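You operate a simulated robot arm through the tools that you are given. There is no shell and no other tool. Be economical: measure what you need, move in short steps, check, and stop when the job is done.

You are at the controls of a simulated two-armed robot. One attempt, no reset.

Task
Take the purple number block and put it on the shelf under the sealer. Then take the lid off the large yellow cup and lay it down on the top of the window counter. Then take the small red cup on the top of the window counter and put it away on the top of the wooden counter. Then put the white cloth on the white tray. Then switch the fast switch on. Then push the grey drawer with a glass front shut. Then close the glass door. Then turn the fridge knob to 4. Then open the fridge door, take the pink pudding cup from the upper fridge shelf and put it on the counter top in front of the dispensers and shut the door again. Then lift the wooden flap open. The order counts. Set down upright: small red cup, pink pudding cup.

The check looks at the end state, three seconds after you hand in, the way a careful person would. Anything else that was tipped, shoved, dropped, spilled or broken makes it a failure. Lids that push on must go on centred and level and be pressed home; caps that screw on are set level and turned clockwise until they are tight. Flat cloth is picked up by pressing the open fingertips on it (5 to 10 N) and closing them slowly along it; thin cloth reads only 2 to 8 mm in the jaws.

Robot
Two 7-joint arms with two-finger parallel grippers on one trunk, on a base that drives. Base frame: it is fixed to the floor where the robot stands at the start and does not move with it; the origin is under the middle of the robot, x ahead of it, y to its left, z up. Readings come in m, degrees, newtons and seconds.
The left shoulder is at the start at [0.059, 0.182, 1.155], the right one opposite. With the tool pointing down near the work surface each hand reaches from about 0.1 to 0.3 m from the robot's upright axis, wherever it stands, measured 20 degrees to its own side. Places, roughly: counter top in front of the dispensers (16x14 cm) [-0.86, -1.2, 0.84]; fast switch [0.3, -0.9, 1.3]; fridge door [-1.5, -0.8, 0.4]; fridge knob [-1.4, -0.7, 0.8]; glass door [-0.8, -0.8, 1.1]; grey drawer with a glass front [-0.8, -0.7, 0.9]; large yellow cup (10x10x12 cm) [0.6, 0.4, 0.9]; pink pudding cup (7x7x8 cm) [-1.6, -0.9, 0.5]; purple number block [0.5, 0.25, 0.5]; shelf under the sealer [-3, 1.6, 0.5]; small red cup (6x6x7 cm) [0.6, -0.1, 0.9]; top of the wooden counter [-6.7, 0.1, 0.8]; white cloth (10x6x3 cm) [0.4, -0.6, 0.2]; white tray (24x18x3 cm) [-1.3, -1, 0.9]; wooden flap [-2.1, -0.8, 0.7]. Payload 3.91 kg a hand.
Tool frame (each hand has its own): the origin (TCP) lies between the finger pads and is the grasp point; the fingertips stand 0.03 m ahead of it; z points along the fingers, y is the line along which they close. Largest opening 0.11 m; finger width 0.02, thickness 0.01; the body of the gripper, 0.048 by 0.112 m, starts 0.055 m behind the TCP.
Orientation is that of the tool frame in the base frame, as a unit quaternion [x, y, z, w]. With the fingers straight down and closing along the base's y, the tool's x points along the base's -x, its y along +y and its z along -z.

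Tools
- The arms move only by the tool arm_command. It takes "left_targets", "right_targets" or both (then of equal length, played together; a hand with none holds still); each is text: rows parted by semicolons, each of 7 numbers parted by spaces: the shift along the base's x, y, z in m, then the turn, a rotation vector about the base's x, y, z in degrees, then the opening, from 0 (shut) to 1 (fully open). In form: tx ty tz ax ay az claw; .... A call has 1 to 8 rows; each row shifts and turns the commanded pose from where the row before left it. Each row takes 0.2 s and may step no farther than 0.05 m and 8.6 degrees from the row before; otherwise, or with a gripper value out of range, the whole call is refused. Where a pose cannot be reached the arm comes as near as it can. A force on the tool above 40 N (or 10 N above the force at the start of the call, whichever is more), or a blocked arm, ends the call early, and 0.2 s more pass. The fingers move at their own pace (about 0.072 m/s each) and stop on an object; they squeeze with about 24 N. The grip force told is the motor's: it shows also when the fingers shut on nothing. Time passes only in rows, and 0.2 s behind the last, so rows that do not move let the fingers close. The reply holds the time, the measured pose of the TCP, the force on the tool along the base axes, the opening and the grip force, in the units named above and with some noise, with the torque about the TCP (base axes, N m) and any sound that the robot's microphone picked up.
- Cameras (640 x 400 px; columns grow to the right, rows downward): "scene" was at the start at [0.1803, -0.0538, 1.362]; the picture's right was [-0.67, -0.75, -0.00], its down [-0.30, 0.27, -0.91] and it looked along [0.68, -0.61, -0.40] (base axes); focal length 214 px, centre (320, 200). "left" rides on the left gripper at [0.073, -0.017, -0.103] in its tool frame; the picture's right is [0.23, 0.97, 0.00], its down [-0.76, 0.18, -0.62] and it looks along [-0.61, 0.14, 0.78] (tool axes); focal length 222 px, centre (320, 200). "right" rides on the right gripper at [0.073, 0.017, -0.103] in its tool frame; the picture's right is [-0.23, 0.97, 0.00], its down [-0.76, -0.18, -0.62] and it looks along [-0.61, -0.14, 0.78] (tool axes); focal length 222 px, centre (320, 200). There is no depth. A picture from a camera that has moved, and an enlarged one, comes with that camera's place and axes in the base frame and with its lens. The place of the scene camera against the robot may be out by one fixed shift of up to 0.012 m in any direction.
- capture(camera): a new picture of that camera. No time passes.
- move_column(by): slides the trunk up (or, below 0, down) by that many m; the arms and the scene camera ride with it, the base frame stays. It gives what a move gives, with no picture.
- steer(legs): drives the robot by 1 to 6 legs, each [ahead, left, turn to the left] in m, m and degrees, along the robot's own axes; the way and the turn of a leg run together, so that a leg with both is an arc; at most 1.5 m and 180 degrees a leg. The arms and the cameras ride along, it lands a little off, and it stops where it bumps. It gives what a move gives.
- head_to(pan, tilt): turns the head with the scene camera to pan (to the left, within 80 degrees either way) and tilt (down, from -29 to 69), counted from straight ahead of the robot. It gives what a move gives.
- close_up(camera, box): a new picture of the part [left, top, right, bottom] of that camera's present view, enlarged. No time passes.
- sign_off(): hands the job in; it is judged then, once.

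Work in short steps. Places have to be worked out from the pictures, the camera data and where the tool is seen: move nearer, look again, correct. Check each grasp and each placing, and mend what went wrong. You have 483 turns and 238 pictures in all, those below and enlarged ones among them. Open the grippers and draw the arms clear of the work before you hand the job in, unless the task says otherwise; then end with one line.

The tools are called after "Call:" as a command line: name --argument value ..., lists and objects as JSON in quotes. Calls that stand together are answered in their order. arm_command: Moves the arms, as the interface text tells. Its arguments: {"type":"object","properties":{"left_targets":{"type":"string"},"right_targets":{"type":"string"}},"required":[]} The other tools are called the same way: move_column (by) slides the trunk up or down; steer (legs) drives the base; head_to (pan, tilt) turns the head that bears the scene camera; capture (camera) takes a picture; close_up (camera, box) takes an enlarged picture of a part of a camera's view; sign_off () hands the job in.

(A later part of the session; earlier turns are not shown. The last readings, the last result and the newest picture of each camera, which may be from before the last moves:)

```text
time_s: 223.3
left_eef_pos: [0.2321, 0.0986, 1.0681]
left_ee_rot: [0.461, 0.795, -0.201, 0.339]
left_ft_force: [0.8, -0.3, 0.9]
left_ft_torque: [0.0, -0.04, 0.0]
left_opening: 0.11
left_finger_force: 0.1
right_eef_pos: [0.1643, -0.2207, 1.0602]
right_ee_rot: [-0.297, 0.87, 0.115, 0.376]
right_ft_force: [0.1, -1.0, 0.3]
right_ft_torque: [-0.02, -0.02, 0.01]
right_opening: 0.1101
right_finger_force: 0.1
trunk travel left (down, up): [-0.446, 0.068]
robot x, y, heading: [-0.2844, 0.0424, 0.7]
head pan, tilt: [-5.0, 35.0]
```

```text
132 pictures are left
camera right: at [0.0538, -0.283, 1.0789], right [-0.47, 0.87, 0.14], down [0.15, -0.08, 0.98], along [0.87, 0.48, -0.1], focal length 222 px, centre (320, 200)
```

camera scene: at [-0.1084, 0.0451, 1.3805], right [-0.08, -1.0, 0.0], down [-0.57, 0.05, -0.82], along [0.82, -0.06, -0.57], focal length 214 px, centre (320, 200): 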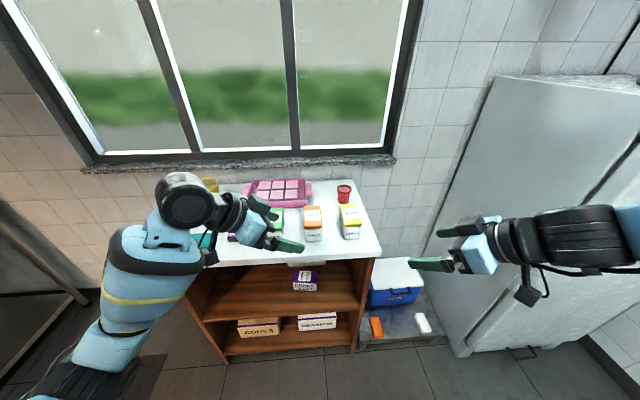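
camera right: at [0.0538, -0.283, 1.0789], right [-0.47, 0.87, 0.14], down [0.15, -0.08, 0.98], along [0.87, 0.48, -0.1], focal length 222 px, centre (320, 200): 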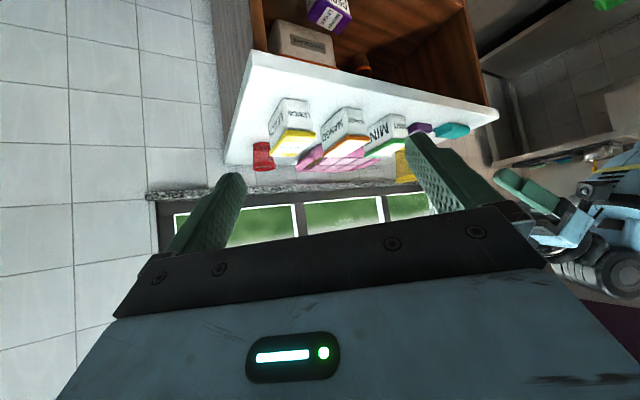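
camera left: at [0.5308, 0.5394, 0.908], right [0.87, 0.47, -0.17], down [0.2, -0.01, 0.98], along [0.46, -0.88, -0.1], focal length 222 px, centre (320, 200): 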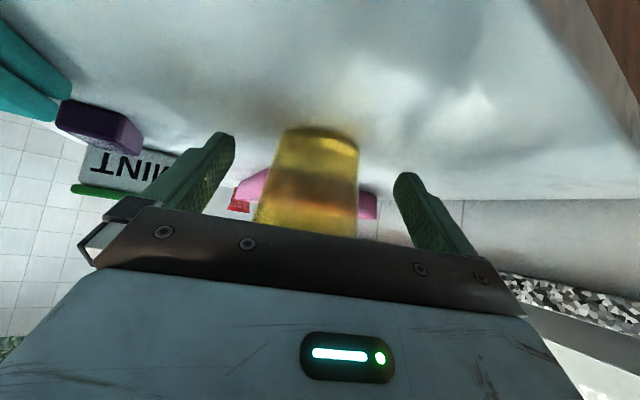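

The red cup is at about (0.62, -0.12). I'll drive forward 25 cm with the hands high.

Call:
steer --legs '[[0.25, 0, 0]]'

Call:
arm_command --right_targets "0.03 0.01 -0.02 0 0 0 1;0.03 0.01 -0.02 0 0 0 1;0.03 0.01 -0.02 0 0 0 1;0 0 0 0 0 0 1"

Call:
capture --camera "right"

```text
time_s: 225.1
left_eef_pos: [0.4822, 0.1047, 1.0683]
left_ee_rot: [0.458, 0.797, -0.2, 0.34]
left_ft_force: [0.2, 0.4, -0.2]
left_ft_torque: [-0.02, -0.01, -0.03]
left_opening: 0.1102
left_finger_force: 0.2
right_eef_pos: [0.4186, -0.2152, 1.0606]
right_ee_rot: [-0.301, 0.869, 0.116, 0.375]
right_ft_force: [0.0, -0.3, -0.2]
right_ft_torque: [-0.01, 0.01, 0.02]
right_opening: 0.11
right_finger_force: 0.0
trunk travel left (down, up): [-0.446, 0.068]
robot x, y, heading: [-0.0353, 0.0469, 1.0]
head pan, tilt: [-5.0, 35.0]
```

```text
time_s: 226.1
left_eef_pos: [0.4828, 0.1034, 1.0682]
left_ee_rot: [0.458, 0.797, -0.199, 0.34]
left_ft_force: [0.5, 0.1, 0.1]
left_ft_torque: [0.03, 0.04, 0.0]
left_opening: 0.1098
left_finger_force: 0.0
right_eef_pos: [0.5083, -0.1857, 1.0016]
right_ee_rot: [-0.3, 0.87, 0.115, 0.375]
right_ft_force: [-0.6, -0.4, 0.2]
right_ft_torque: [0.02, 0.01, 0.0]
right_opening: 0.1101
right_finger_force: 0.0
trunk travel left (down, up): [-0.446, 0.068]
robot x, y, heading: [-0.0394, 0.0448, 0.8]
head pan, tilt: [-5.0, 35.0]
```

```text
131 pictures are left
camera right: at [0.3981, -0.2485, 1.0201], right [-0.47, 0.87, 0.14], down [0.15, -0.08, 0.99], along [0.87, 0.49, -0.1], focal length 222 px, centre (320, 200)
```

right: 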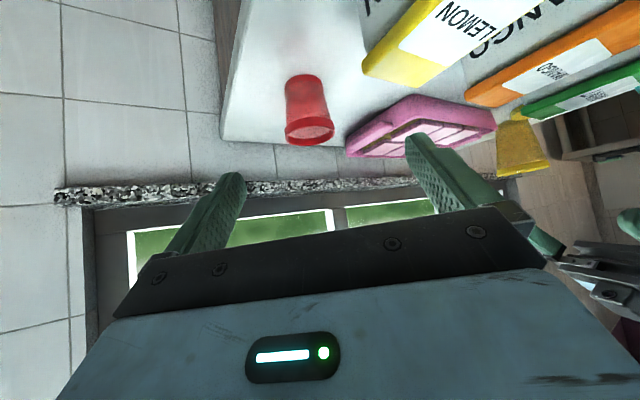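

The cup is centred at (0.618, -0.124) with its rim at z≈0.915. I'll line up on the tool axis and slide down around it.

Call:
arm_command --right_targets "0.032 0.005 -0.03 0 0 0 1;0.023 0.0165 -0.0275 0 0 0 1;0.023 0.0165 -0.0275 0 0 0 1;0.012 0.009 -0.014 0 0 0 1;0 0 0 0 0 0 1"

Call:
capture --camera "right"

```text
time_s: 227.3
left_eef_pos: [0.4821, 0.1044, 1.0682]
left_ee_rot: [0.458, 0.797, -0.199, 0.339]
left_ft_force: [-0.7, 1.1, 0.6]
left_ft_torque: [0.02, 0.0, -0.02]
left_opening: 0.1101
left_finger_force: 0.1
right_eef_pos: [0.5978, -0.139, 0.8997]
right_ee_rot: [-0.3, 0.869, 0.116, 0.375]
right_ft_force: [-0.2, -0.5, -0.3]
right_ft_torque: [0.01, -0.02, 0.02]
right_opening: 0.1101
right_finger_force: 0.0
trunk travel left (down, up): [-0.446, 0.068]
robot x, y, heading: [-0.036, 0.0462, 0.9]
head pan, tilt: [-5.0, 35.0]
```

```text
130 pictures are left
camera right: at [0.4875, -0.2003, 0.919], right [-0.47, 0.87, 0.14], down [0.16, -0.08, 0.98], along [0.87, 0.49, -0.1], focal length 222 px, centre (320, 200)
```

right: 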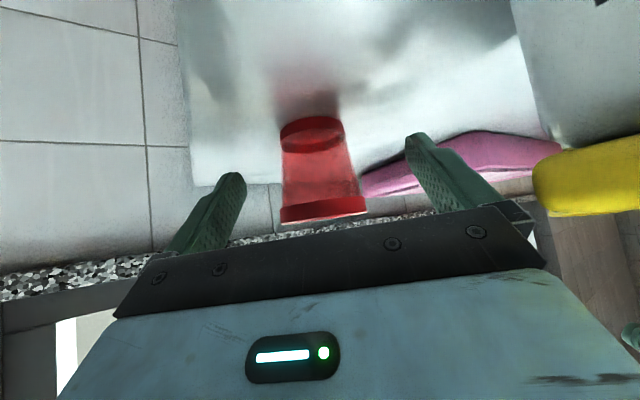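

Good alignment. I'll go the last 1.5 cm and close.

Call:
arm_command --right_targets "0.013 0.01 -0.008 0 0 0 1;0 0 0 0 0 0 0.8;0 0 0 0 0 0 0.6;0 0 0 0 0 0 0.4;0 0 0 0 0 0 0.3;0 0 0 0 0 0 0.3;0 0 0 0 0 0 0.3"

Call:
capture --camera "right"

```text
time_s: 228.9
left_eef_pos: [0.4818, 0.1044, 1.0676]
left_ee_rot: [0.457, 0.797, -0.199, 0.34]
left_ft_force: [-0.1, -0.5, 0.0]
left_ft_torque: [-0.01, 0.01, 0.03]
left_opening: 0.1101
left_finger_force: 0.1
right_eef_pos: [0.6127, -0.1295, 0.8915]
right_ee_rot: [-0.3, 0.869, 0.116, 0.376]
right_ft_force: [0.0, -0.7, 0.1]
right_ft_torque: [0.0, -0.03, -0.02]
right_opening: 0.0527
right_finger_force: 24.2
trunk travel left (down, up): [-0.446, 0.068]
robot x, y, heading: [-0.0351, 0.0471, 1.0]
head pan, tilt: [-5.0, 35.0]
```

```text
129 pictures are left
camera right: at [0.5007, -0.1907, 0.9106], right [-0.47, 0.87, 0.14], down [0.15, -0.08, 0.98], along [0.87, 0.49, -0.1], focal length 222 px, centre (320, 200)
```

right: 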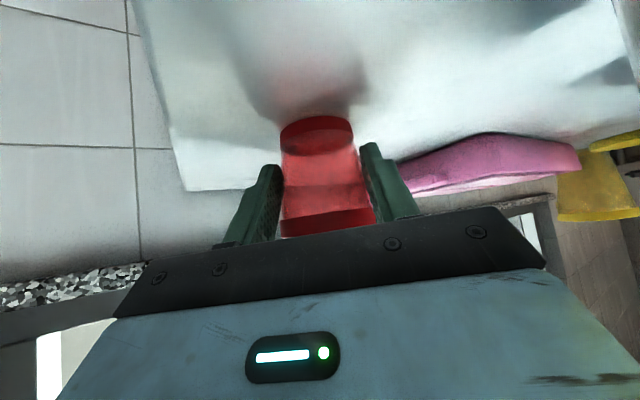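

Gripped at 0.053. I'll lift straight up and then pull back.

Call:
arm_command --right_targets "0 0 0.03 0 0 0 0.3;0 0 0.04 0 0 0 0.3;0 0 0.04 0 0 0 0.3;-0.02 -0.01 0.03 0 0 0 0.3;-0.04 -0.02 0 0 0 0 0.3;-0.04 -0.02 0 0 0 0 0.3;0 0 0 0 0 0 0.3"

Call:
steer --legs '[[-0.5, 0, 0]]'

Call:
head_to --pan 0 --tilt 35

Call:
capture --camera "scene"

```text
time_s: 230.5
left_eef_pos: [0.4839, 0.105, 1.0681]
left_ee_rot: [0.458, 0.797, -0.2, 0.339]
left_ft_force: [-0.3, 0.3, 0.1]
left_ft_torque: [-0.02, -0.01, 0.0]
left_opening: 0.1101
left_finger_force: 0.1
right_eef_pos: [0.5105, -0.182, 1.0312]
right_ee_rot: [-0.301, 0.869, 0.116, 0.374]
right_ft_force: [-0.2, 0.1, -0.2]
right_ft_torque: [-0.01, 0.04, 0.02]
right_opening: 0.0528
right_finger_force: 24.3
trunk travel left (down, up): [-0.446, 0.068]
robot x, y, heading: [-0.0371, 0.0457, 1.1]
head pan, tilt: [-5.0, 35.0]
```

```text
time_s: 233.5
left_eef_pos: [-0.0287, 0.0966, 1.0681]
left_ee_rot: [0.457, 0.797, -0.199, 0.34]
left_ft_force: [-0.5, -0.4, -0.5]
left_ft_torque: [0.04, 0.01, -0.01]
left_opening: 0.1099
left_finger_force: 0.1
right_eef_pos: [-0.0022, -0.1894, 1.0309]
right_ee_rot: [-0.301, 0.869, 0.116, 0.375]
right_ft_force: [-0.1, 0.3, -0.1]
right_ft_torque: [-0.03, 0.01, -0.01]
right_opening: 0.0524
right_finger_force: 23.9
trunk travel left (down, up): [-0.446, 0.068]
robot x, y, heading: [-0.5514, 0.0379, 1.3]
head pan, tilt: [-5.0, 35.0]
```

```text
time_s: 234.2
left_eef_pos: [-0.0278, 0.0975, 1.0686]
left_ee_rot: [0.457, 0.798, -0.198, 0.34]
left_ft_force: [0.8, -0.3, 0.5]
left_ft_torque: [0.0, 0.0, -0.02]
left_opening: 0.11
left_finger_force: 0.0
right_eef_pos: [-0.0009, -0.1899, 1.031]
right_ee_rot: [-0.302, 0.869, 0.116, 0.374]
right_ft_force: [0.4, -0.8, -0.2]
right_ft_torque: [0.01, 0.03, -0.02]
right_opening: 0.0526
right_finger_force: 24.0
trunk travel left (down, up): [-0.446, 0.068]
robot x, y, heading: [-0.5474, 0.0346, 0.8]
head pan, tilt: [0.0, 35.0]
```

```text
128 pictures are left
camera scene: at [-0.3674, 0.049, 1.3805], right [0.02, -1.0, 0.0], down [-0.57, -0.01, -0.82], along [0.82, 0.01, -0.57], focal length 214 px, centre (320, 200)
```

scene: 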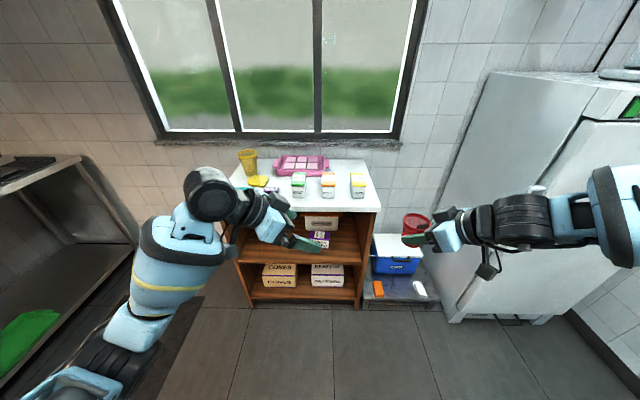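

The red cup is upright in the right hand. I'll shift toward the middle of the aisle, turn round, and drive toward the wooden counter.

Call:
steer --legs '[[0, 0.35, 0], [0, 0, 90], [0, 0, 89], [1.3, 0, 0], [1.3, 0, 0], [1.3, 0, 0]]'

Call:
head_to --pan 0 --tilt 20

Call:
capture --camera "scene"

```text
time_s: 263.8
left_eef_pos: [-4.9688, 0.4836, 1.0684]
left_ee_rot: [0.782, -0.483, -0.333, -0.211]
left_ft_force: [0.4, 0.2, -0.3]
left_ft_torque: [0.02, -0.01, 0.0]
left_opening: 0.1101
left_finger_force: 0.1
right_eef_pos: [-4.9771, 0.7709, 1.0318]
right_ee_rot: [0.878, 0.273, -0.379, 0.104]
right_ft_force: [-0.5, -0.6, -0.7]
right_ft_torque: [0.01, 0.0, -0.02]
right_opening: 0.0516
right_finger_force: 23.9
trunk travel left (down, up): [-0.446, 0.068]
robot x, y, heading: [-4.4477, 0.5021, 177.2]
head pan, tilt: [0.0, 35.0]
```

```text
time_s: 264.6
left_eef_pos: [-4.9697, 0.483, 1.0673]
left_ee_rot: [0.782, -0.484, -0.333, -0.211]
left_ft_force: [0.6, -0.3, 0.9]
left_ft_torque: [-0.01, 0.01, -0.01]
left_opening: 0.1101
left_finger_force: 0.1
right_eef_pos: [-4.9771, 0.7705, 1.0308]
right_ee_rot: [0.879, 0.273, -0.378, 0.103]
right_ft_force: [-1.0, 0.8, 0.1]
right_ft_torque: [-0.01, 0.03, -0.01]
right_opening: 0.0517
right_finger_force: 24.1
trunk travel left (down, up): [-0.446, 0.068]
robot x, y, heading: [-4.4447, 0.5084, 177.3]
head pan, tilt: [0.0, 20.0]
```

```text
127 pictures are left
camera scene: at [-4.6207, 0.5248, 1.4043], right [0.05, 1.0, 0.0], down [0.34, -0.02, -0.94], along [-0.94, 0.04, -0.34], focal length 214 px, centre (320, 200)
```

scene: 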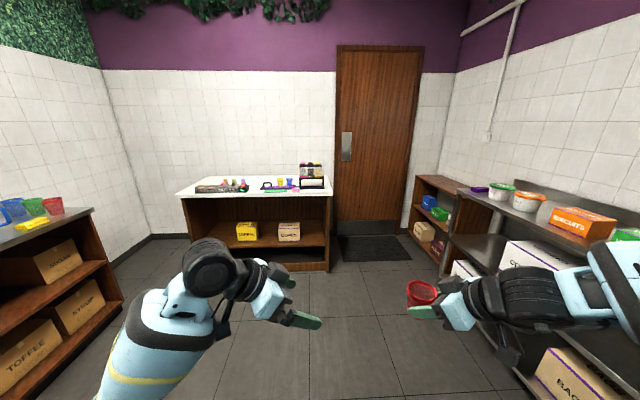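

The wooden counter is ahead. I'll zoom in to find a free place on its top.

Call:
close_up --camera "scene" --box '[170, 150, 346, 260]'

```text
3.64 times, centred on (258, 205) of scene
camera zoom: at [-4.6207, 0.5248, 1.4043], right [0.05, 1.0, 0.0], down [0.34, -0.02, -0.94], along [-0.94, 0.04, -0.34], focal length 780 px, centre (546, 182)
```

zoom: 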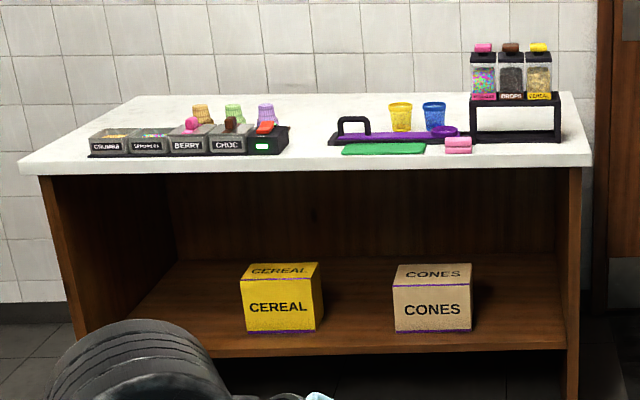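

There's a free gap in the middle of the top, around (-6.6, -0.03). I'll drive nearer and left so the right hand faces it.

Call:
steer --legs '[[0, 0, 2.7], [0.5, 0.35, 0], [0.55, 0.35, 0]]'

Call:
head_to --pan 0 --tilt 35

Call:
capture --camera "scene"

Call:
capture --camera "right"

```text
time_s: 271.9
left_eef_pos: [-6.0346, -0.2366, 1.0682]
left_ee_rot: [0.793, -0.465, -0.337, -0.203]
left_ft_force: [0.5, 0.6, 0.2]
left_ft_torque: [0.01, 0.01, 0.01]
left_opening: 0.1102
left_finger_force: 0.1
right_eef_pos: [-6.0541, 0.0518, 1.0317]
right_ee_rot: [0.872, 0.292, -0.376, 0.113]
right_ft_force: [-0.4, -0.8, -1.4]
right_ft_torque: [0.03, -0.01, 0.01]
right_opening: 0.0516
right_finger_force: 23.6
trunk travel left (down, up): [-0.446, 0.068]
robot x, y, heading: [-5.5114, -0.1887, 179.8]
head pan, tilt: [0.0, 20.0]
```

```text
time_s: 272.6
left_eef_pos: [-6.0341, -0.2354, 1.0694]
left_ee_rot: [0.792, -0.467, -0.337, -0.203]
left_ft_force: [0.7, 1.0, -0.1]
left_ft_torque: [0.01, -0.04, -0.03]
left_opening: 0.1099
left_finger_force: 0.1
right_eef_pos: [-6.0555, 0.0504, 1.0316]
right_ee_rot: [0.872, 0.292, -0.376, 0.112]
right_ft_force: [-0.3, -0.1, -0.1]
right_ft_torque: [-0.01, 0.03, -0.02]
right_opening: 0.0515
right_finger_force: 24.4
trunk travel left (down, up): [-0.446, 0.068]
robot x, y, heading: [-5.5138, -0.1887, 179.7]
head pan, tilt: [0.0, 35.0]
```

```text
125 pictures are left
camera scene: at [-5.6831, -0.1797, 1.3806], right [0.0, 1.0, 0.0], down [0.57, 0.0, -0.82], along [-0.82, 0.0, -0.57], focal length 214 px, centre (320, 200)
```

scene: 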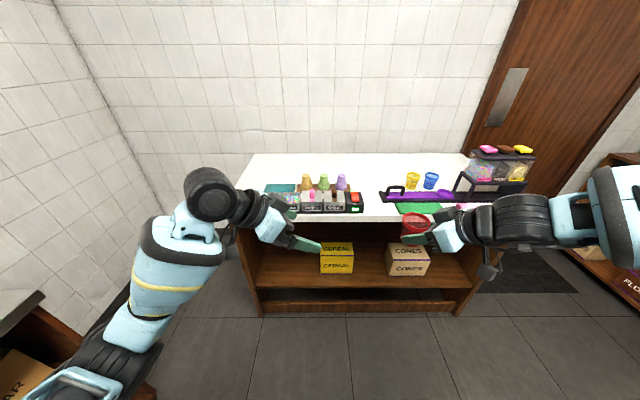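

```text
124 pictures are left
camera right: at [-5.946, 0.1113, 1.0503], right [0.45, -0.88, 0.14], down [-0.15, 0.08, 0.98], along [-0.88, -0.47, -0.1], focal length 222 px, centre (320, 200)
```

right: 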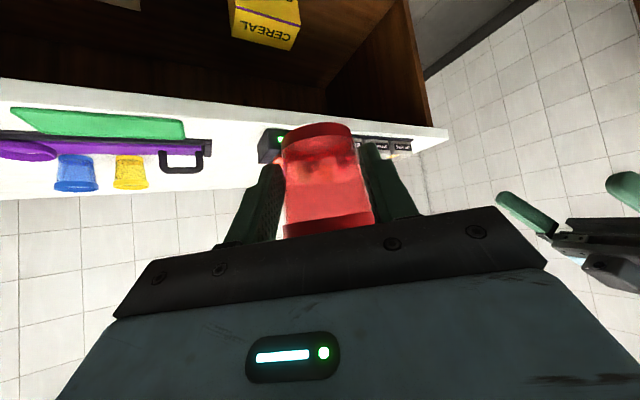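

The middle gap is only 8 cm, which is tight. The front right corner of the counter top, around (-6.465, 0.49), looks free, so I'll shift right and look at it more closely.

Call:
steer --legs '[[0, -0.52, 0], [0.15, 0, 0]]'

Call:
head_to --pan -10 --tilt 40

Call:
capture --camera "scene"

Call:
capture --camera "right"

```text
time_s: 278.7
left_eef_pos: [-6.181, 0.2951, 1.0685]
left_ee_rot: [0.79, -0.469, -0.337, -0.205]
left_ft_force: [-0.1, 0.0, 0.9]
left_ft_torque: [0.0, -0.01, -0.01]
left_opening: 0.1099
left_finger_force: 0.0
right_eef_pos: [-6.199, 0.5828, 1.031]
right_ee_rot: [0.873, 0.289, -0.377, 0.111]
right_ft_force: [0.0, 0.6, -0.3]
right_ft_torque: [-0.03, 0.03, 0.01]
right_opening: 0.0512
right_finger_force: 24.0
trunk travel left (down, up): [-0.446, 0.068]
robot x, y, heading: [-5.658, 0.3394, 179.3]
head pan, tilt: [0.0, 35.0]
```

```text
time_s: 279.4
left_eef_pos: [-6.1791, 0.2943, 1.0685]
left_ee_rot: [0.79, -0.469, -0.337, -0.204]
left_ft_force: [-0.6, 0.1, -0.2]
left_ft_torque: [0.02, 0.0, 0.02]
left_opening: 0.1099
left_finger_force: 0.1
right_eef_pos: [-6.1987, 0.581, 1.0314]
right_ee_rot: [0.873, 0.288, -0.377, 0.11]
right_ft_force: [0.5, 0.2, -0.3]
right_ft_torque: [0.0, 0.0, 0.0]
right_opening: 0.0511
right_finger_force: 24.3
trunk travel left (down, up): [-0.446, 0.068]
robot x, y, heading: [-5.657, 0.3344, 179.2]
head pan, tilt: [-10.0, 40.0]
```

```text
123 pictures are left
camera scene: at [-5.8235, 0.3627, 1.373], right [0.19, 0.98, 0.0], down [0.63, -0.12, -0.77], along [-0.75, 0.14, -0.64], focal length 214 px, centre (320, 200)
```

scene: 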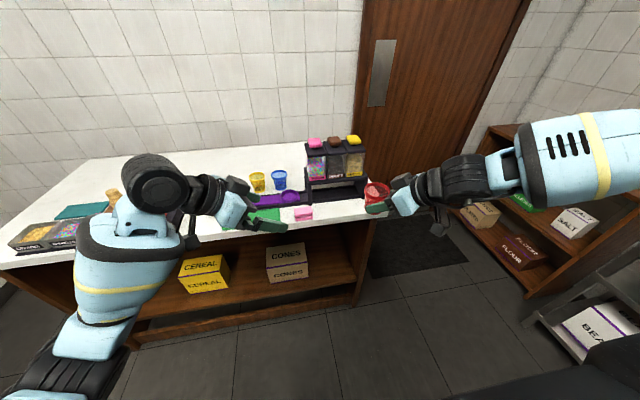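

```text
122 pictures are left
camera right: at [-6.0883, 0.6411, 1.0504], right [0.45, -0.88, 0.14], down [-0.15, 0.08, 0.98], along [-0.88, -0.46, -0.1], focal length 222 px, centre (320, 200)
```

right: 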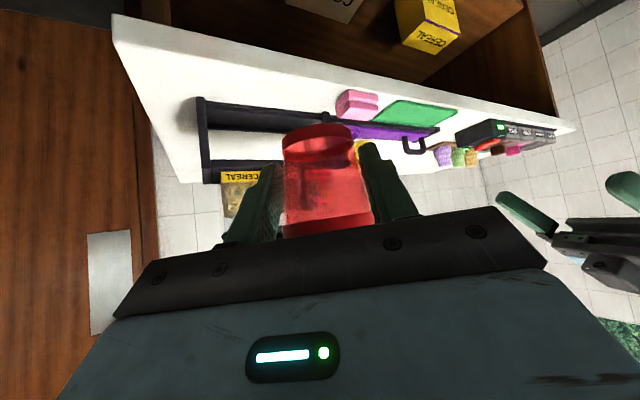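

Call:
close_up --camera "scene" --box '[260, 160, 388, 240]'

```text
5.00 times, centred on (324, 200) of scene
camera zoom: at [-5.8235, 0.3627, 1.373], right [0.19, 0.98, 0.0], down [0.63, -0.12, -0.77], along [-0.75, 0.14, -0.64], focal length 1072 px, centre (300, 200)
```

zoom: 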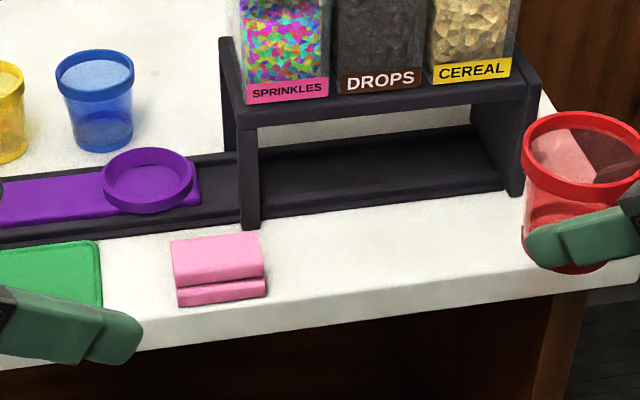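

The front strip between the stand and the edge is about 9.7 cm deep and free around (-6.425, 0.60). I'll drive 10 cm closer, yaw the right hand -16° to line its closing direction with the edge, and position over it.

Call:
steer --legs '[[0.1, 0, 0]]'

Call:
arm_command --right_targets "-0.03 0.005 -0.01 0 0 -8 0.3;-0.03 0.005 -0.02 0 0 -8 0.3;-0.03 0.005 -0.03 0 0 0 0.3;-0.02 0.0 -0.04 0 0 0 0.3;0 0 0 0 0 0 0.3"

Call:
capture --camera "scene"

Call:
capture --camera "right"

```text
time_s: 280.6
left_eef_pos: [-6.2788, 0.2954, 1.0698]
left_ee_rot: [0.791, -0.469, -0.337, -0.204]
left_ft_force: [-0.5, -0.2, -0.1]
left_ft_torque: [0.0, 0.0, -0.01]
left_opening: 0.1099
left_finger_force: 0.0
right_eef_pos: [-6.2964, 0.5835, 1.0309]
right_ee_rot: [0.873, 0.287, -0.377, 0.111]
right_ft_force: [0.0, -0.5, -0.2]
right_ft_torque: [0.0, 0.0, -0.01]
right_opening: 0.0512
right_finger_force: 24.2
trunk travel left (down, up): [-0.446, 0.068]
robot x, y, heading: [-5.7569, 0.3393, 179.0]
head pan, tilt: [-10.0, 40.0]
```

```text
time_s: 281.4
left_eef_pos: [-6.2765, 0.2965, 1.0685]
left_ee_rot: [0.79, -0.469, -0.337, -0.204]
left_ft_force: [-1.5, 0.2, -1.3]
left_ft_torque: [-0.01, -0.07, -0.02]
left_opening: 0.11
left_finger_force: 0.1
right_eef_pos: [-6.3804, 0.5938, 0.973]
right_ee_rot: [0.906, 0.162, -0.386, 0.062]
right_ft_force: [39.4, 4.2, 19.9]
right_ft_torque: [0.62, 0.09, -1.14]
right_opening: 0.0519
right_finger_force: 24.4
trunk travel left (down, up): [-0.446, 0.068]
robot x, y, heading: [-5.7547, 0.3383, 179.1]
head pan, tilt: [-10.0, 40.0]
stopped in row 4 (right hand): the force on the tool passed its limit at 120 N (the readings are from after the stop); the commanded pose is now the measured one
```

```text
120 pictures are left
camera scene: at [-5.9187, 0.3645, 1.3737], right [0.19, 0.98, 0.0], down [0.63, -0.12, -0.77], along [-0.75, 0.14, -0.64], focal length 214 px, centre (320, 200)
```

scene: 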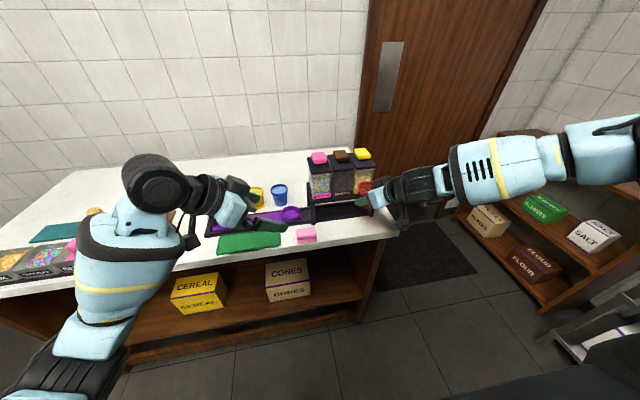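

```text
119 pictures are left
camera right: at [-6.2588, 0.6212, 0.9919], right [0.19, -0.97, 0.15], down [-0.13, 0.13, 0.98], along [-0.97, -0.2, -0.1], focal length 222 px, centre (320, 200)
```

right: 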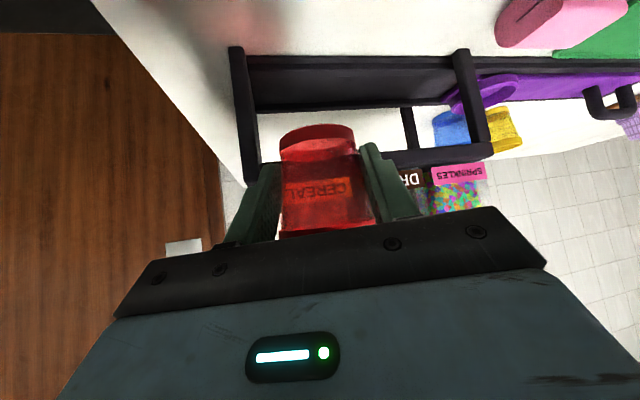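

I touched the jar stand, so it is nearer than I estimated and the counter must be higher, around z 0.85. I'll back away at once and inspect.

Call:
arm_command --right_targets "0.02 0.005 0.005 0 0 0 0.3;0.03 0.005 0.01 0 0 0 0.3;0.03 0 0.01 0 0 0 0.3;0 0 0 0 0 0 0.3"

Call:
capture --camera "right"

Call:
close_up --camera "scene" --box '[260, 140, 420, 240]'

```text
time_s: 282.4
left_eef_pos: [-6.2792, 0.2952, 1.0665]
left_ee_rot: [0.791, -0.47, -0.336, -0.204]
left_ft_force: [-0.4, -0.8, -0.2]
left_ft_torque: [-0.01, 0.0, -0.06]
left_opening: 0.11
left_finger_force: 0.1
right_eef_pos: [-6.305, 0.6053, 0.9945]
right_ee_rot: [0.906, 0.163, -0.387, 0.061]
right_ft_force: [0.4, -0.3, 0.8]
right_ft_torque: [-0.03, -0.03, 0.01]
right_opening: 0.0518
right_finger_force: 23.5
trunk travel left (down, up): [-0.446, 0.068]
robot x, y, heading: [-5.7599, 0.3415, 179.1]
head pan, tilt: [-10.0, 40.0]
```

```text
118 pictures are left
camera right: at [-6.183, 0.6319, 1.0146], right [0.19, -0.97, 0.15], down [-0.13, 0.12, 0.98], along [-0.97, -0.2, -0.1], focal length 222 px, centre (320, 200)
```

right: 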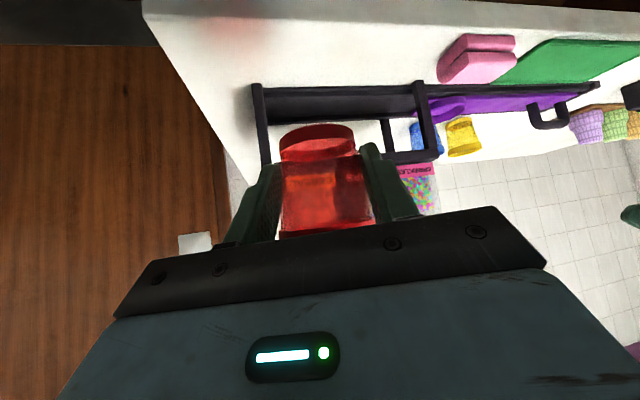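

```text
4.00 times, centred on (340, 190) of scene
camera zoom: at [-5.9229, 0.3642, 1.3729], right [0.19, 0.98, 0.0], down [0.63, -0.12, -0.77], along [-0.75, 0.14, -0.64], focal length 858 px, centre (240, 240)
```

zoom: 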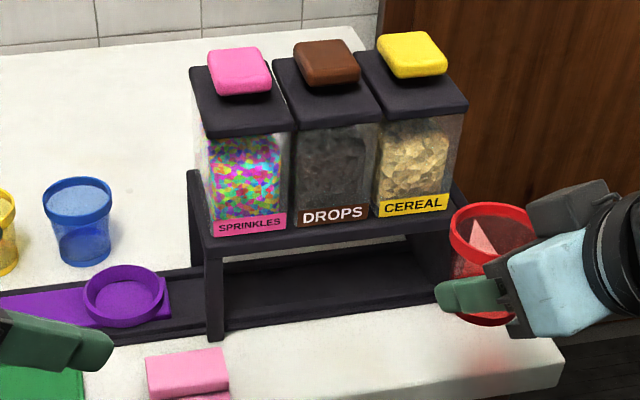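

The jars stand fine. Triangulating gives a counter top at z=0.852, a stand front at x=-6.41 and an edge at x=-6.324. I'll set the cup at (-6.360, 0.60).

Call:
arm_command --right_targets "-0.02 -0.001 0 0 0 0 0.3;-0.014 -0.001 0 0 0 0 0.3;-0.012 0 -0.01 0 0 0 0.3;0 0 -0.03 0 0 0 0.3;0 0 -0.03 0 0 0 0.3;0 0 -0.02 0 0 0 0.3;0 0 0 0 0 0 0.3"

Call:
close_up --camera "scene" --box '[280, 150, 440, 250]'

Call:
capture --camera "right"

```text
time_s: 284.0
left_eef_pos: [-6.2789, 0.2972, 1.0684]
left_ee_rot: [0.791, -0.469, -0.336, -0.204]
left_ft_force: [0.0, 0.2, 0.2]
left_ft_torque: [0.04, -0.02, 0.0]
left_opening: 0.11
left_finger_force: 0.0
right_eef_pos: [-6.3507, 0.6026, 0.9032]
right_ee_rot: [0.906, 0.164, -0.385, 0.061]
right_ft_force: [-0.1, -0.4, -0.5]
right_ft_torque: [0.0, -0.06, 0.02]
right_opening: 0.052
right_finger_force: 23.8
trunk travel left (down, up): [-0.446, 0.068]
robot x, y, heading: [-5.7548, 0.3382, 179.2]
head pan, tilt: [-10.0, 40.0]
```

```text
4.00 times, centred on (360, 200) of scene
camera zoom: at [-5.9224, 0.3642, 1.373], right [0.19, 0.98, 0.0], down [0.63, -0.12, -0.77], along [-0.75, 0.14, -0.64], focal length 858 px, centre (160, 200)
```

zoom: 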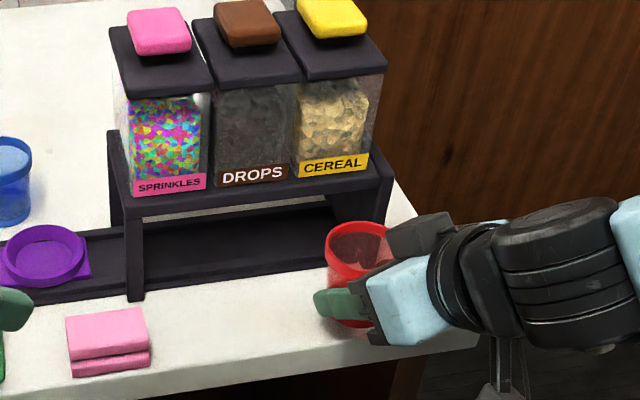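

```text
115 pictures are left
camera right: at [-6.2288, 0.6293, 0.9221], right [0.19, -0.97, 0.15], down [-0.13, 0.12, 0.98], along [-0.97, -0.2, -0.1], focal length 222 px, centre (320, 200)
```

right: 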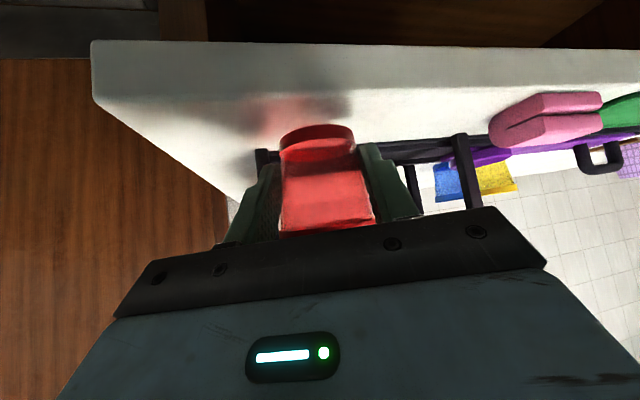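

The cup is just above the strip. I'll lower it gently to contact.

Call:
arm_command --right_targets "-0.002 0 -0.007 0 0 0 0.3;0 0 -0.003 0 0 0 0.3;0 0 -0.002 0 0 0 0.3;0 0 0 0 0 0 0.3"

```text
time_s: 285.0
left_eef_pos: [-6.2796, 0.2968, 1.0686]
left_ee_rot: [0.791, -0.469, -0.336, -0.205]
left_ft_force: [-0.3, -0.6, -0.7]
left_ft_torque: [-0.02, 0.0, 0.0]
left_opening: 0.1101
left_finger_force: 0.1
right_eef_pos: [-6.3536, 0.6036, 0.8912]
right_ee_rot: [0.906, 0.164, -0.386, 0.062]
right_ft_force: [1.3, -0.2, 0.2]
right_ft_torque: [0.02, -0.01, 0.0]
right_opening: 0.0519
right_finger_force: 23.8
trunk travel left (down, up): [-0.446, 0.068]
robot x, y, heading: [-5.7593, 0.3413, 178.9]
head pan, tilt: [-10.0, 40.0]
```

Call:
arm_command --right_targets "0 0 -0.0015 0 0 0 0.3;0 0 -0.0015 0 0 0 0.3;0 0 0 0 0 0 0.3"

```text
time_s: 285.8
left_eef_pos: [-6.2787, 0.2963, 1.0692]
left_ee_rot: [0.791, -0.469, -0.336, -0.205]
left_ft_force: [-0.6, -0.6, 0.6]
left_ft_torque: [0.03, 0.03, -0.01]
left_opening: 0.1099
left_finger_force: 0.1
right_eef_pos: [-6.3512, 0.604, 0.8891]
right_ee_rot: [0.906, 0.164, -0.386, 0.061]
right_ft_force: [-0.4, 0.8, -0.1]
right_ft_torque: [0.01, 0.02, 0.02]
right_opening: 0.052
right_finger_force: 24.0
trunk travel left (down, up): [-0.446, 0.068]
robot x, y, heading: [-5.7607, 0.3424, 179.2]
head pan, tilt: [-10.0, 40.0]
```

No contact yet, so I'll continue down in small steps.

Call:
arm_command --right_targets "0 0 -0.0015 0 0 0 0.3;0 0 -0.0015 0 0 0 0.3;0 0 -0.0015 0 0 0 0.3;0 0 0 0 0 0 0.3"

Call:
capture --camera "right"

```text
time_s: 286.8
left_eef_pos: [-6.2793, 0.2971, 1.0685]
left_ee_rot: [0.791, -0.469, -0.336, -0.204]
left_ft_force: [-0.2, -0.1, -0.7]
left_ft_torque: [0.0, 0.01, -0.02]
left_opening: 0.11
left_finger_force: 0.1
right_eef_pos: [-6.3533, 0.6033, 0.8858]
right_ee_rot: [0.905, 0.165, -0.387, 0.061]
right_ft_force: [1.2, 0.4, 5.0]
right_ft_torque: [0.03, 0.21, -0.02]
right_opening: 0.0519
right_finger_force: 24.3
trunk travel left (down, up): [-0.446, 0.068]
robot x, y, heading: [-5.7568, 0.3399, 179.1]
head pan, tilt: [-10.0, 40.0]
```

```text
114 pictures are left
camera right: at [-6.2318, 0.63, 0.9056], right [0.19, -0.97, 0.15], down [-0.13, 0.12, 0.98], along [-0.97, -0.2, -0.1], focal length 222 px, centre (320, 200)
```

right: 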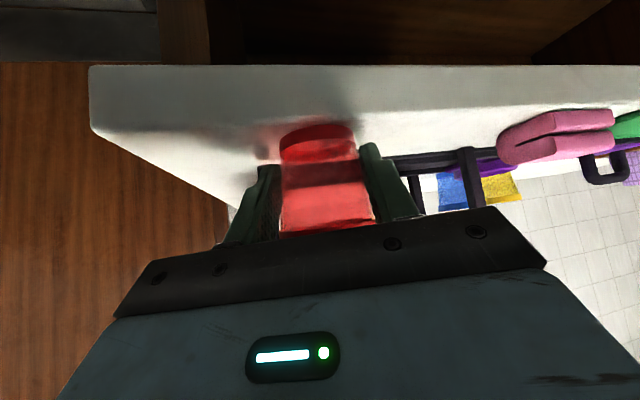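

Contact at 5 N. I'll open modestly and withdraw back along the tool axis.

Call:
arm_command --right_targets "0 0 0 0 0 0 0.52;0 0 0 0 0 0 0.62;0 0 0 0 0 0 0.66;0.012 0.004 0.012 0 0 0 0.66;0.02 0.007 0.02 0 0 0 0.66;0.024 0.009 0.024 0 0 0 0.66;0.024 0.009 0.024 0 0 0 0.66;0 0 0 0 0 0 0.66"

Call:
close_up --camera "scene" --box '[280, 150, 440, 250]'

```text
time_s: 288.6
left_eef_pos: [-6.2803, 0.2963, 1.0675]
left_ee_rot: [0.791, -0.47, -0.335, -0.205]
left_ft_force: [-0.6, 0.2, 0.7]
left_ft_torque: [0.01, 0.02, -0.01]
left_opening: 0.11
left_finger_force: 0.1
right_eef_pos: [-6.2751, 0.632, 0.9655]
right_ee_rot: [0.906, 0.163, -0.385, 0.06]
right_ft_force: [-0.2, -0.5, -0.6]
right_ft_torque: [0.02, 0.01, -0.01]
right_opening: 0.0726
right_finger_force: 0.1
trunk travel left (down, up): [-0.446, 0.068]
robot x, y, heading: [-5.7596, 0.3386, 179.2]
head pan, tilt: [-10.0, 40.0]
```

```text
4.00 times, centred on (360, 200) of scene
camera zoom: at [-5.9234, 0.3642, 1.3728], right [0.19, 0.98, 0.0], down [0.63, -0.12, -0.77], along [-0.75, 0.14, -0.64], focal length 858 px, centre (160, 200)
```

zoom: 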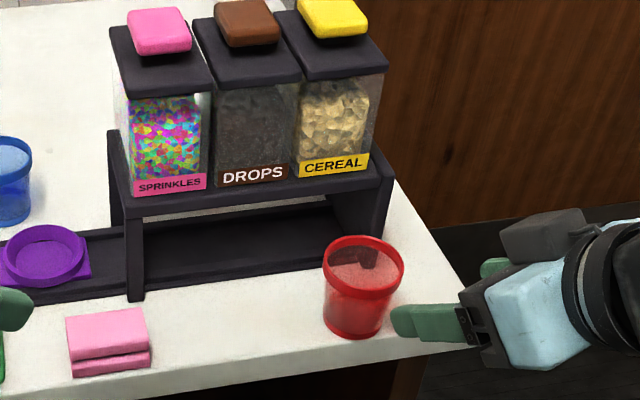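

The red cup stands upright on the wooden counter. Next is the white cloth near (0.37, -0.53, 0.2), so I'll back off, turn round and drive back up the aisle.

Call:
steer --legs '[[-0.4, 0, 0], [0, 0, -90], [0, 0, -89.2], [1.4, 0, 0], [1.4, 0, 0], [1.2, 0, 0]]'

Call:
head_to --pan -40 --tilt 20

Call:
capture --camera "scene"

```text
time_s: 317.6
left_eef_pos: [-0.8038, 0.4196, 1.0676]
left_ee_rot: [0.469, 0.791, -0.204, 0.336]
left_ft_force: [0.5, 0.0, -0.2]
left_ft_torque: [0.01, 0.03, 0.0]
left_opening: 0.1098
left_finger_force: 0.0
right_eef_pos: [-0.8089, 0.0856, 0.9655]
right_ee_rot: [-0.164, 0.906, 0.061, 0.386]
right_ft_force: [0.1, -0.4, 0.6]
right_ft_torque: [-0.01, 0.0, 0.0]
right_opening: 0.0725
right_finger_force: 0.1
trunk travel left (down, up): [-0.446, 0.068]
robot x, y, heading: [-1.3243, 0.3771, -0.5]
head pan, tilt: [-10.0, 40.0]
```

```text
time_s: 318.6
left_eef_pos: [-0.8054, 0.4193, 1.0686]
left_ee_rot: [0.468, 0.791, -0.204, 0.337]
left_ft_force: [-0.1, 0.0, 0.7]
left_ft_torque: [-0.01, -0.02, 0.0]
left_opening: 0.1102
left_finger_force: 0.1
right_eef_pos: [-0.8081, 0.0845, 0.9658]
right_ee_rot: [-0.164, 0.905, 0.061, 0.387]
right_ft_force: [-0.1, 0.3, 0.3]
right_ft_torque: [-0.03, 0.04, 0.01]
right_opening: 0.0725
right_finger_force: 0.1
trunk travel left (down, up): [-0.446, 0.068]
robot x, y, heading: [-1.3268, 0.3768, -0.7]
head pan, tilt: [-40.0, 20.0]
```

```text
112 pictures are left
camera scene: at [-1.1628, 0.3218, 1.4043], right [-0.65, -0.76, 0.0], down [-0.26, 0.22, -0.94], along [0.71, -0.61, -0.34], focal length 214 px, centre (320, 200)
```

scene: 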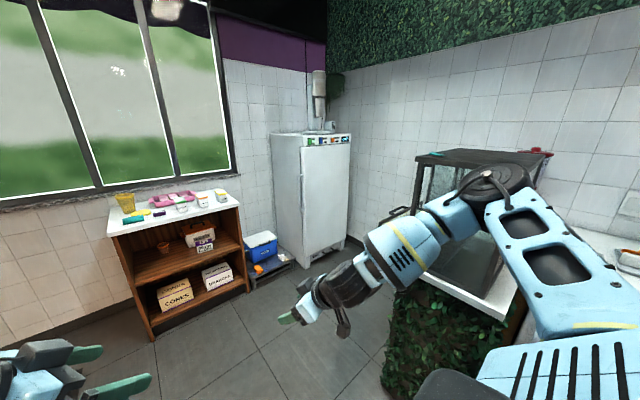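

I'll raise the right hand a bit, drive forward to x≈-0.2, then shift right in front of the cooler platform.

Call:
arm_command --right_targets "0 0 0.04 0 0 0 1;0 0 0.04 0 0 0 1;0 0 0 0 0 0 1"

Call:
steer --legs '[[1.05, 0, 0.5], [0, -0.75, 0]]'

Call:
head_to --pan -10 --tilt 55

Call:
capture --camera "scene"

```text
time_s: 319.4
left_eef_pos: [-0.8048, 0.4185, 1.0677]
left_ee_rot: [0.469, 0.791, -0.204, 0.336]
left_ft_force: [-0.4, 0.4, -0.7]
left_ft_torque: [0.03, 0.02, 0.02]
left_opening: 0.1099
left_finger_force: 0.0
right_eef_pos: [-0.8087, 0.0834, 1.0455]
right_ee_rot: [-0.164, 0.906, 0.061, 0.386]
right_ft_force: [-0.2, -0.2, -0.4]
right_ft_torque: [0.0, 0.0, -0.02]
right_opening: 0.1098
right_finger_force: 0.0
trunk travel left (down, up): [-0.446, 0.068]
robot x, y, heading: [-1.3255, 0.3758, -1.1]
head pan, tilt: [-40.0, 20.0]
```

```text
time_s: 331.4
left_eef_pos: [0.2655, -0.3236, 1.0678]
left_ee_rot: [0.465, 0.793, -0.203, 0.337]
left_ft_force: [-0.4, 0.2, -0.1]
left_ft_torque: [0.01, 0.01, 0.01]
left_opening: 0.1097
left_finger_force: 0.0
right_eef_pos: [0.2664, -0.6593, 1.0458]
right_ee_rot: [-0.17, 0.905, 0.064, 0.385]
right_ft_force: [-0.9, -0.9, -0.5]
right_ft_torque: [-0.01, 0.01, 0.0]
right_opening: 0.11
right_finger_force: 0.1
trunk travel left (down, up): [-0.446, 0.068]
robot x, y, heading: [-0.2553, -0.3744, -0.1]
head pan, tilt: [-40.0, 20.0]
```

```text
time_s: 332.4
left_eef_pos: [0.2646, -0.3224, 1.0679]
left_ee_rot: [0.464, 0.793, -0.203, 0.337]
left_ft_force: [0.6, 0.1, 0.1]
left_ft_torque: [0.02, 0.02, -0.03]
left_opening: 0.1101
left_finger_force: 0.1
right_eef_pos: [0.2641, -0.6592, 1.0457]
right_ee_rot: [-0.169, 0.905, 0.063, 0.386]
right_ft_force: [0.7, -0.1, 0.0]
right_ft_torque: [-0.03, -0.01, 0.0]
right_opening: 0.1098
right_finger_force: 0.2
trunk travel left (down, up): [-0.446, 0.068]
robot x, y, heading: [-0.2549, -0.3708, 0.0]
head pan, tilt: [-10.0, 55.0]
```

```text
111 pictures are left
camera scene: at [-0.0918, -0.3781, 1.3523], right [-0.18, -0.98, 0.0], down [-0.81, 0.14, -0.57], along [0.57, -0.1, -0.82], focal length 214 px, centre (320, 200)
```

scene: 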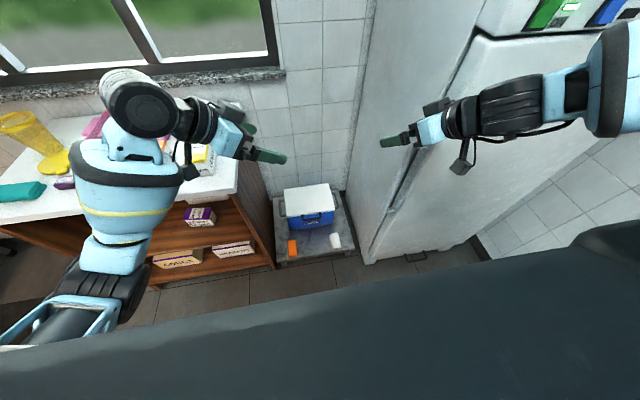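

The cloth lies at about (0.405, -0.56, 0.2), long along x. The right hand suits it, so I'll raise the left out of the way and then lower the trunk.

Call:
arm_command --left_targets "-0.01 0 0.04 0 0 0 1;-0.01 0 0.04 0 0 0 1;-0.01 0 0.04 0 0 0 1;-0.01 0 0.04 0 0 0 1;-0.01 0 0.04 0 0 0 1;-0.01 0 0.04 0 0 0 1;0 0 0 0 0 0 1"

Call:
move_column --by -0.3

Call:
capture --camera "scene"

```text
time_s: 334.0
left_eef_pos: [0.2072, -0.3219, 1.3078]
left_ee_rot: [0.464, 0.794, -0.202, 0.337]
left_ft_force: [-0.1, 0.3, -0.8]
left_ft_torque: [-0.04, 0.0, 0.02]
left_opening: 0.1101
left_finger_force: 0.1
right_eef_pos: [0.2654, -0.658, 1.0457]
right_ee_rot: [-0.17, 0.905, 0.064, 0.386]
right_ft_force: [0.4, -0.2, -1.1]
right_ft_torque: [-0.01, 0.0, 0.02]
right_opening: 0.1101
right_finger_force: 0.1
trunk travel left (down, up): [-0.446, 0.068]
robot x, y, heading: [-0.2525, -0.3719, -0.4]
head pan, tilt: [-10.0, 55.0]
```

```text
time_s: 335.0
left_eef_pos: [0.2083, -0.3229, 1.253]
left_ee_rot: [0.464, 0.795, -0.206, 0.332]
left_ft_force: [0.8, -1.0, 0.6]
left_ft_torque: [-0.01, 0.02, -0.02]
left_opening: 0.1101
left_finger_force: 0.2
right_eef_pos: [0.2712, -0.6581, 1.0026]
right_ee_rot: [-0.177, 0.9, 0.059, 0.394]
right_ft_force: [2.4, 2.4, 6.5]
right_ft_torque: [-0.37, -0.29, 0.16]
right_opening: 0.1097
right_finger_force: 0.0
trunk travel left (down, up): [-0.397, 0.117]
robot x, y, heading: [-0.2598, -0.3706, 0.1]
head pan, tilt: [-10.0, 55.0]
stopped: the force on the tool passed its limit at 91 N (the readings are from after the stop); the commanded pose is now the measured one
```

```text
110 pictures are left
camera scene: at [-0.0626, -0.3779, 1.2926], right [-0.17, -0.98, 0.0], down [-0.81, 0.14, -0.57], along [0.56, -0.1, -0.82], focal length 214 px, centre (320, 200)
```

scene: 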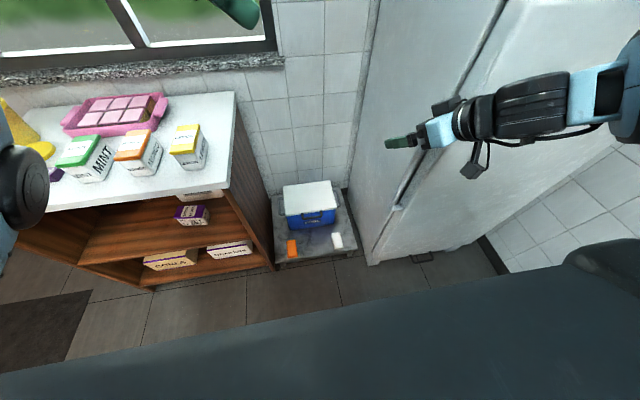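

The right forearm seems to have touched the fridge's front or handle on the way down. I'll raise slightly, back the base off, and lower away from it.

Call:
move_column --by 0.03

Call:
steer --legs '[[-0.25, 0, 0]]'

Call:
capture --camera "scene"

```text
time_s: 335.7
left_eef_pos: [0.2096, -0.3244, 1.2855]
left_ee_rot: [0.464, 0.795, -0.205, 0.332]
left_ft_force: [0.0, 0.5, 0.1]
left_ft_torque: [-0.02, 0.02, 0.0]
left_opening: 0.1099
left_finger_force: 0.0
right_eef_pos: [0.2711, -0.6576, 1.0297]
right_ee_rot: [-0.175, 0.901, 0.059, 0.393]
right_ft_force: [0.1, 0.2, -0.3]
right_ft_torque: [0.0, -0.02, -0.02]
right_opening: 0.1098
right_finger_force: 0.0
trunk travel left (down, up): [-0.427, 0.087]
robot x, y, heading: [-0.2537, -0.377, 0.1]
head pan, tilt: [-10.0, 55.0]
```

```text
time_s: 337.6
left_eef_pos: [-0.0402, -0.3239, 1.2847]
left_ee_rot: [0.465, 0.795, -0.204, 0.332]
left_ft_force: [-0.2, 0.0, -0.3]
left_ft_torque: [0.0, 0.0, 0.01]
left_opening: 0.1099
left_finger_force: 0.1
right_eef_pos: [0.0215, -0.6592, 1.0333]
right_ee_rot: [-0.172, 0.901, 0.057, 0.395]
right_ft_force: [-1.0, -0.5, -0.1]
right_ft_torque: [-0.03, -0.01, -0.02]
right_opening: 0.1098
right_finger_force: 0.1
trunk travel left (down, up): [-0.427, 0.087]
robot x, y, heading: [-0.503, -0.3742, -0.3]
head pan, tilt: [-10.0, 55.0]
```

```text
109 pictures are left
camera scene: at [-0.3276, -0.378, 1.329], right [-0.18, -0.98, 0.0], down [-0.81, 0.15, -0.57], along [0.56, -0.1, -0.82], focal length 214 px, centre (320, 200)
```

scene: 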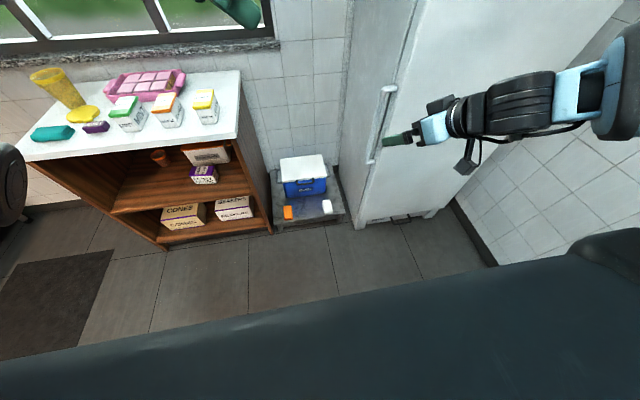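

Clear now. I'll lower the trunk here.

Call:
move_column --by -0.4

Call:
capture --camera "right"

Call:
capture --camera "scene"

```text
time_s: 340.1
left_eef_pos: [-0.0312, -0.3218, 0.9802]
left_ee_rot: [0.456, 0.802, -0.207, 0.326]
left_ft_force: [1.8, 1.9, -6.7]
left_ft_torque: [-0.62, -0.2, -0.27]
left_opening: 0.1101
left_finger_force: 0.0
right_eef_pos: [0.0233, -0.6591, 0.7298]
right_ee_rot: [-0.173, 0.903, 0.058, 0.39]
right_ft_force: [-0.6, 0.0, -0.4]
right_ft_torque: [-0.03, -0.01, -0.01]
right_opening: 0.1098
right_finger_force: 0.0
trunk travel left (down, up): [-0.13, 0.384]
robot x, y, heading: [-0.5038, -0.3692, -0.5]
head pan, tilt: [-10.0, 55.0]
stopped: the force on the tool passed its limit at 50 N (the readings are from after the stop); the commanded pose is now the measured one
```

```text
108 pictures are left
camera right: at [-0.0998, -0.6878, 0.7474], right [-0.21, 0.97, 0.14], down [0.12, -0.11, 0.99], along [0.97, 0.22, -0.1], focal length 222 px, centre (320, 200)
```

right: 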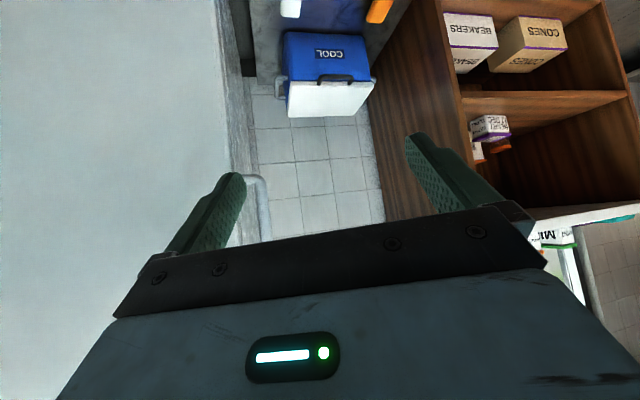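

```text
107 pictures are left
camera scene: at [-0.2199, -0.3805, 1.0057], right [-0.2, -0.98, 0.0], down [-0.79, 0.16, -0.6], along [0.59, -0.12, -0.8], focal length 214 px, centre (320, 200)
```

scene: 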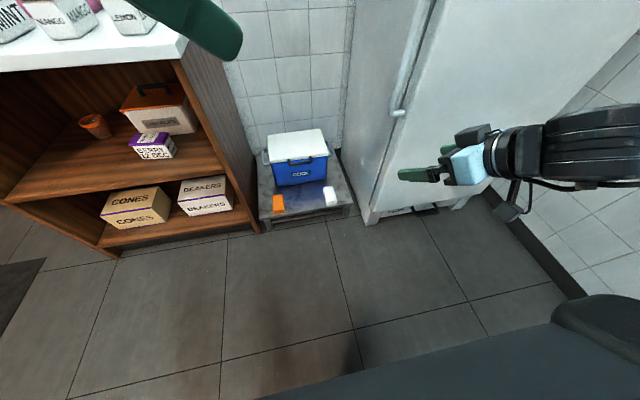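

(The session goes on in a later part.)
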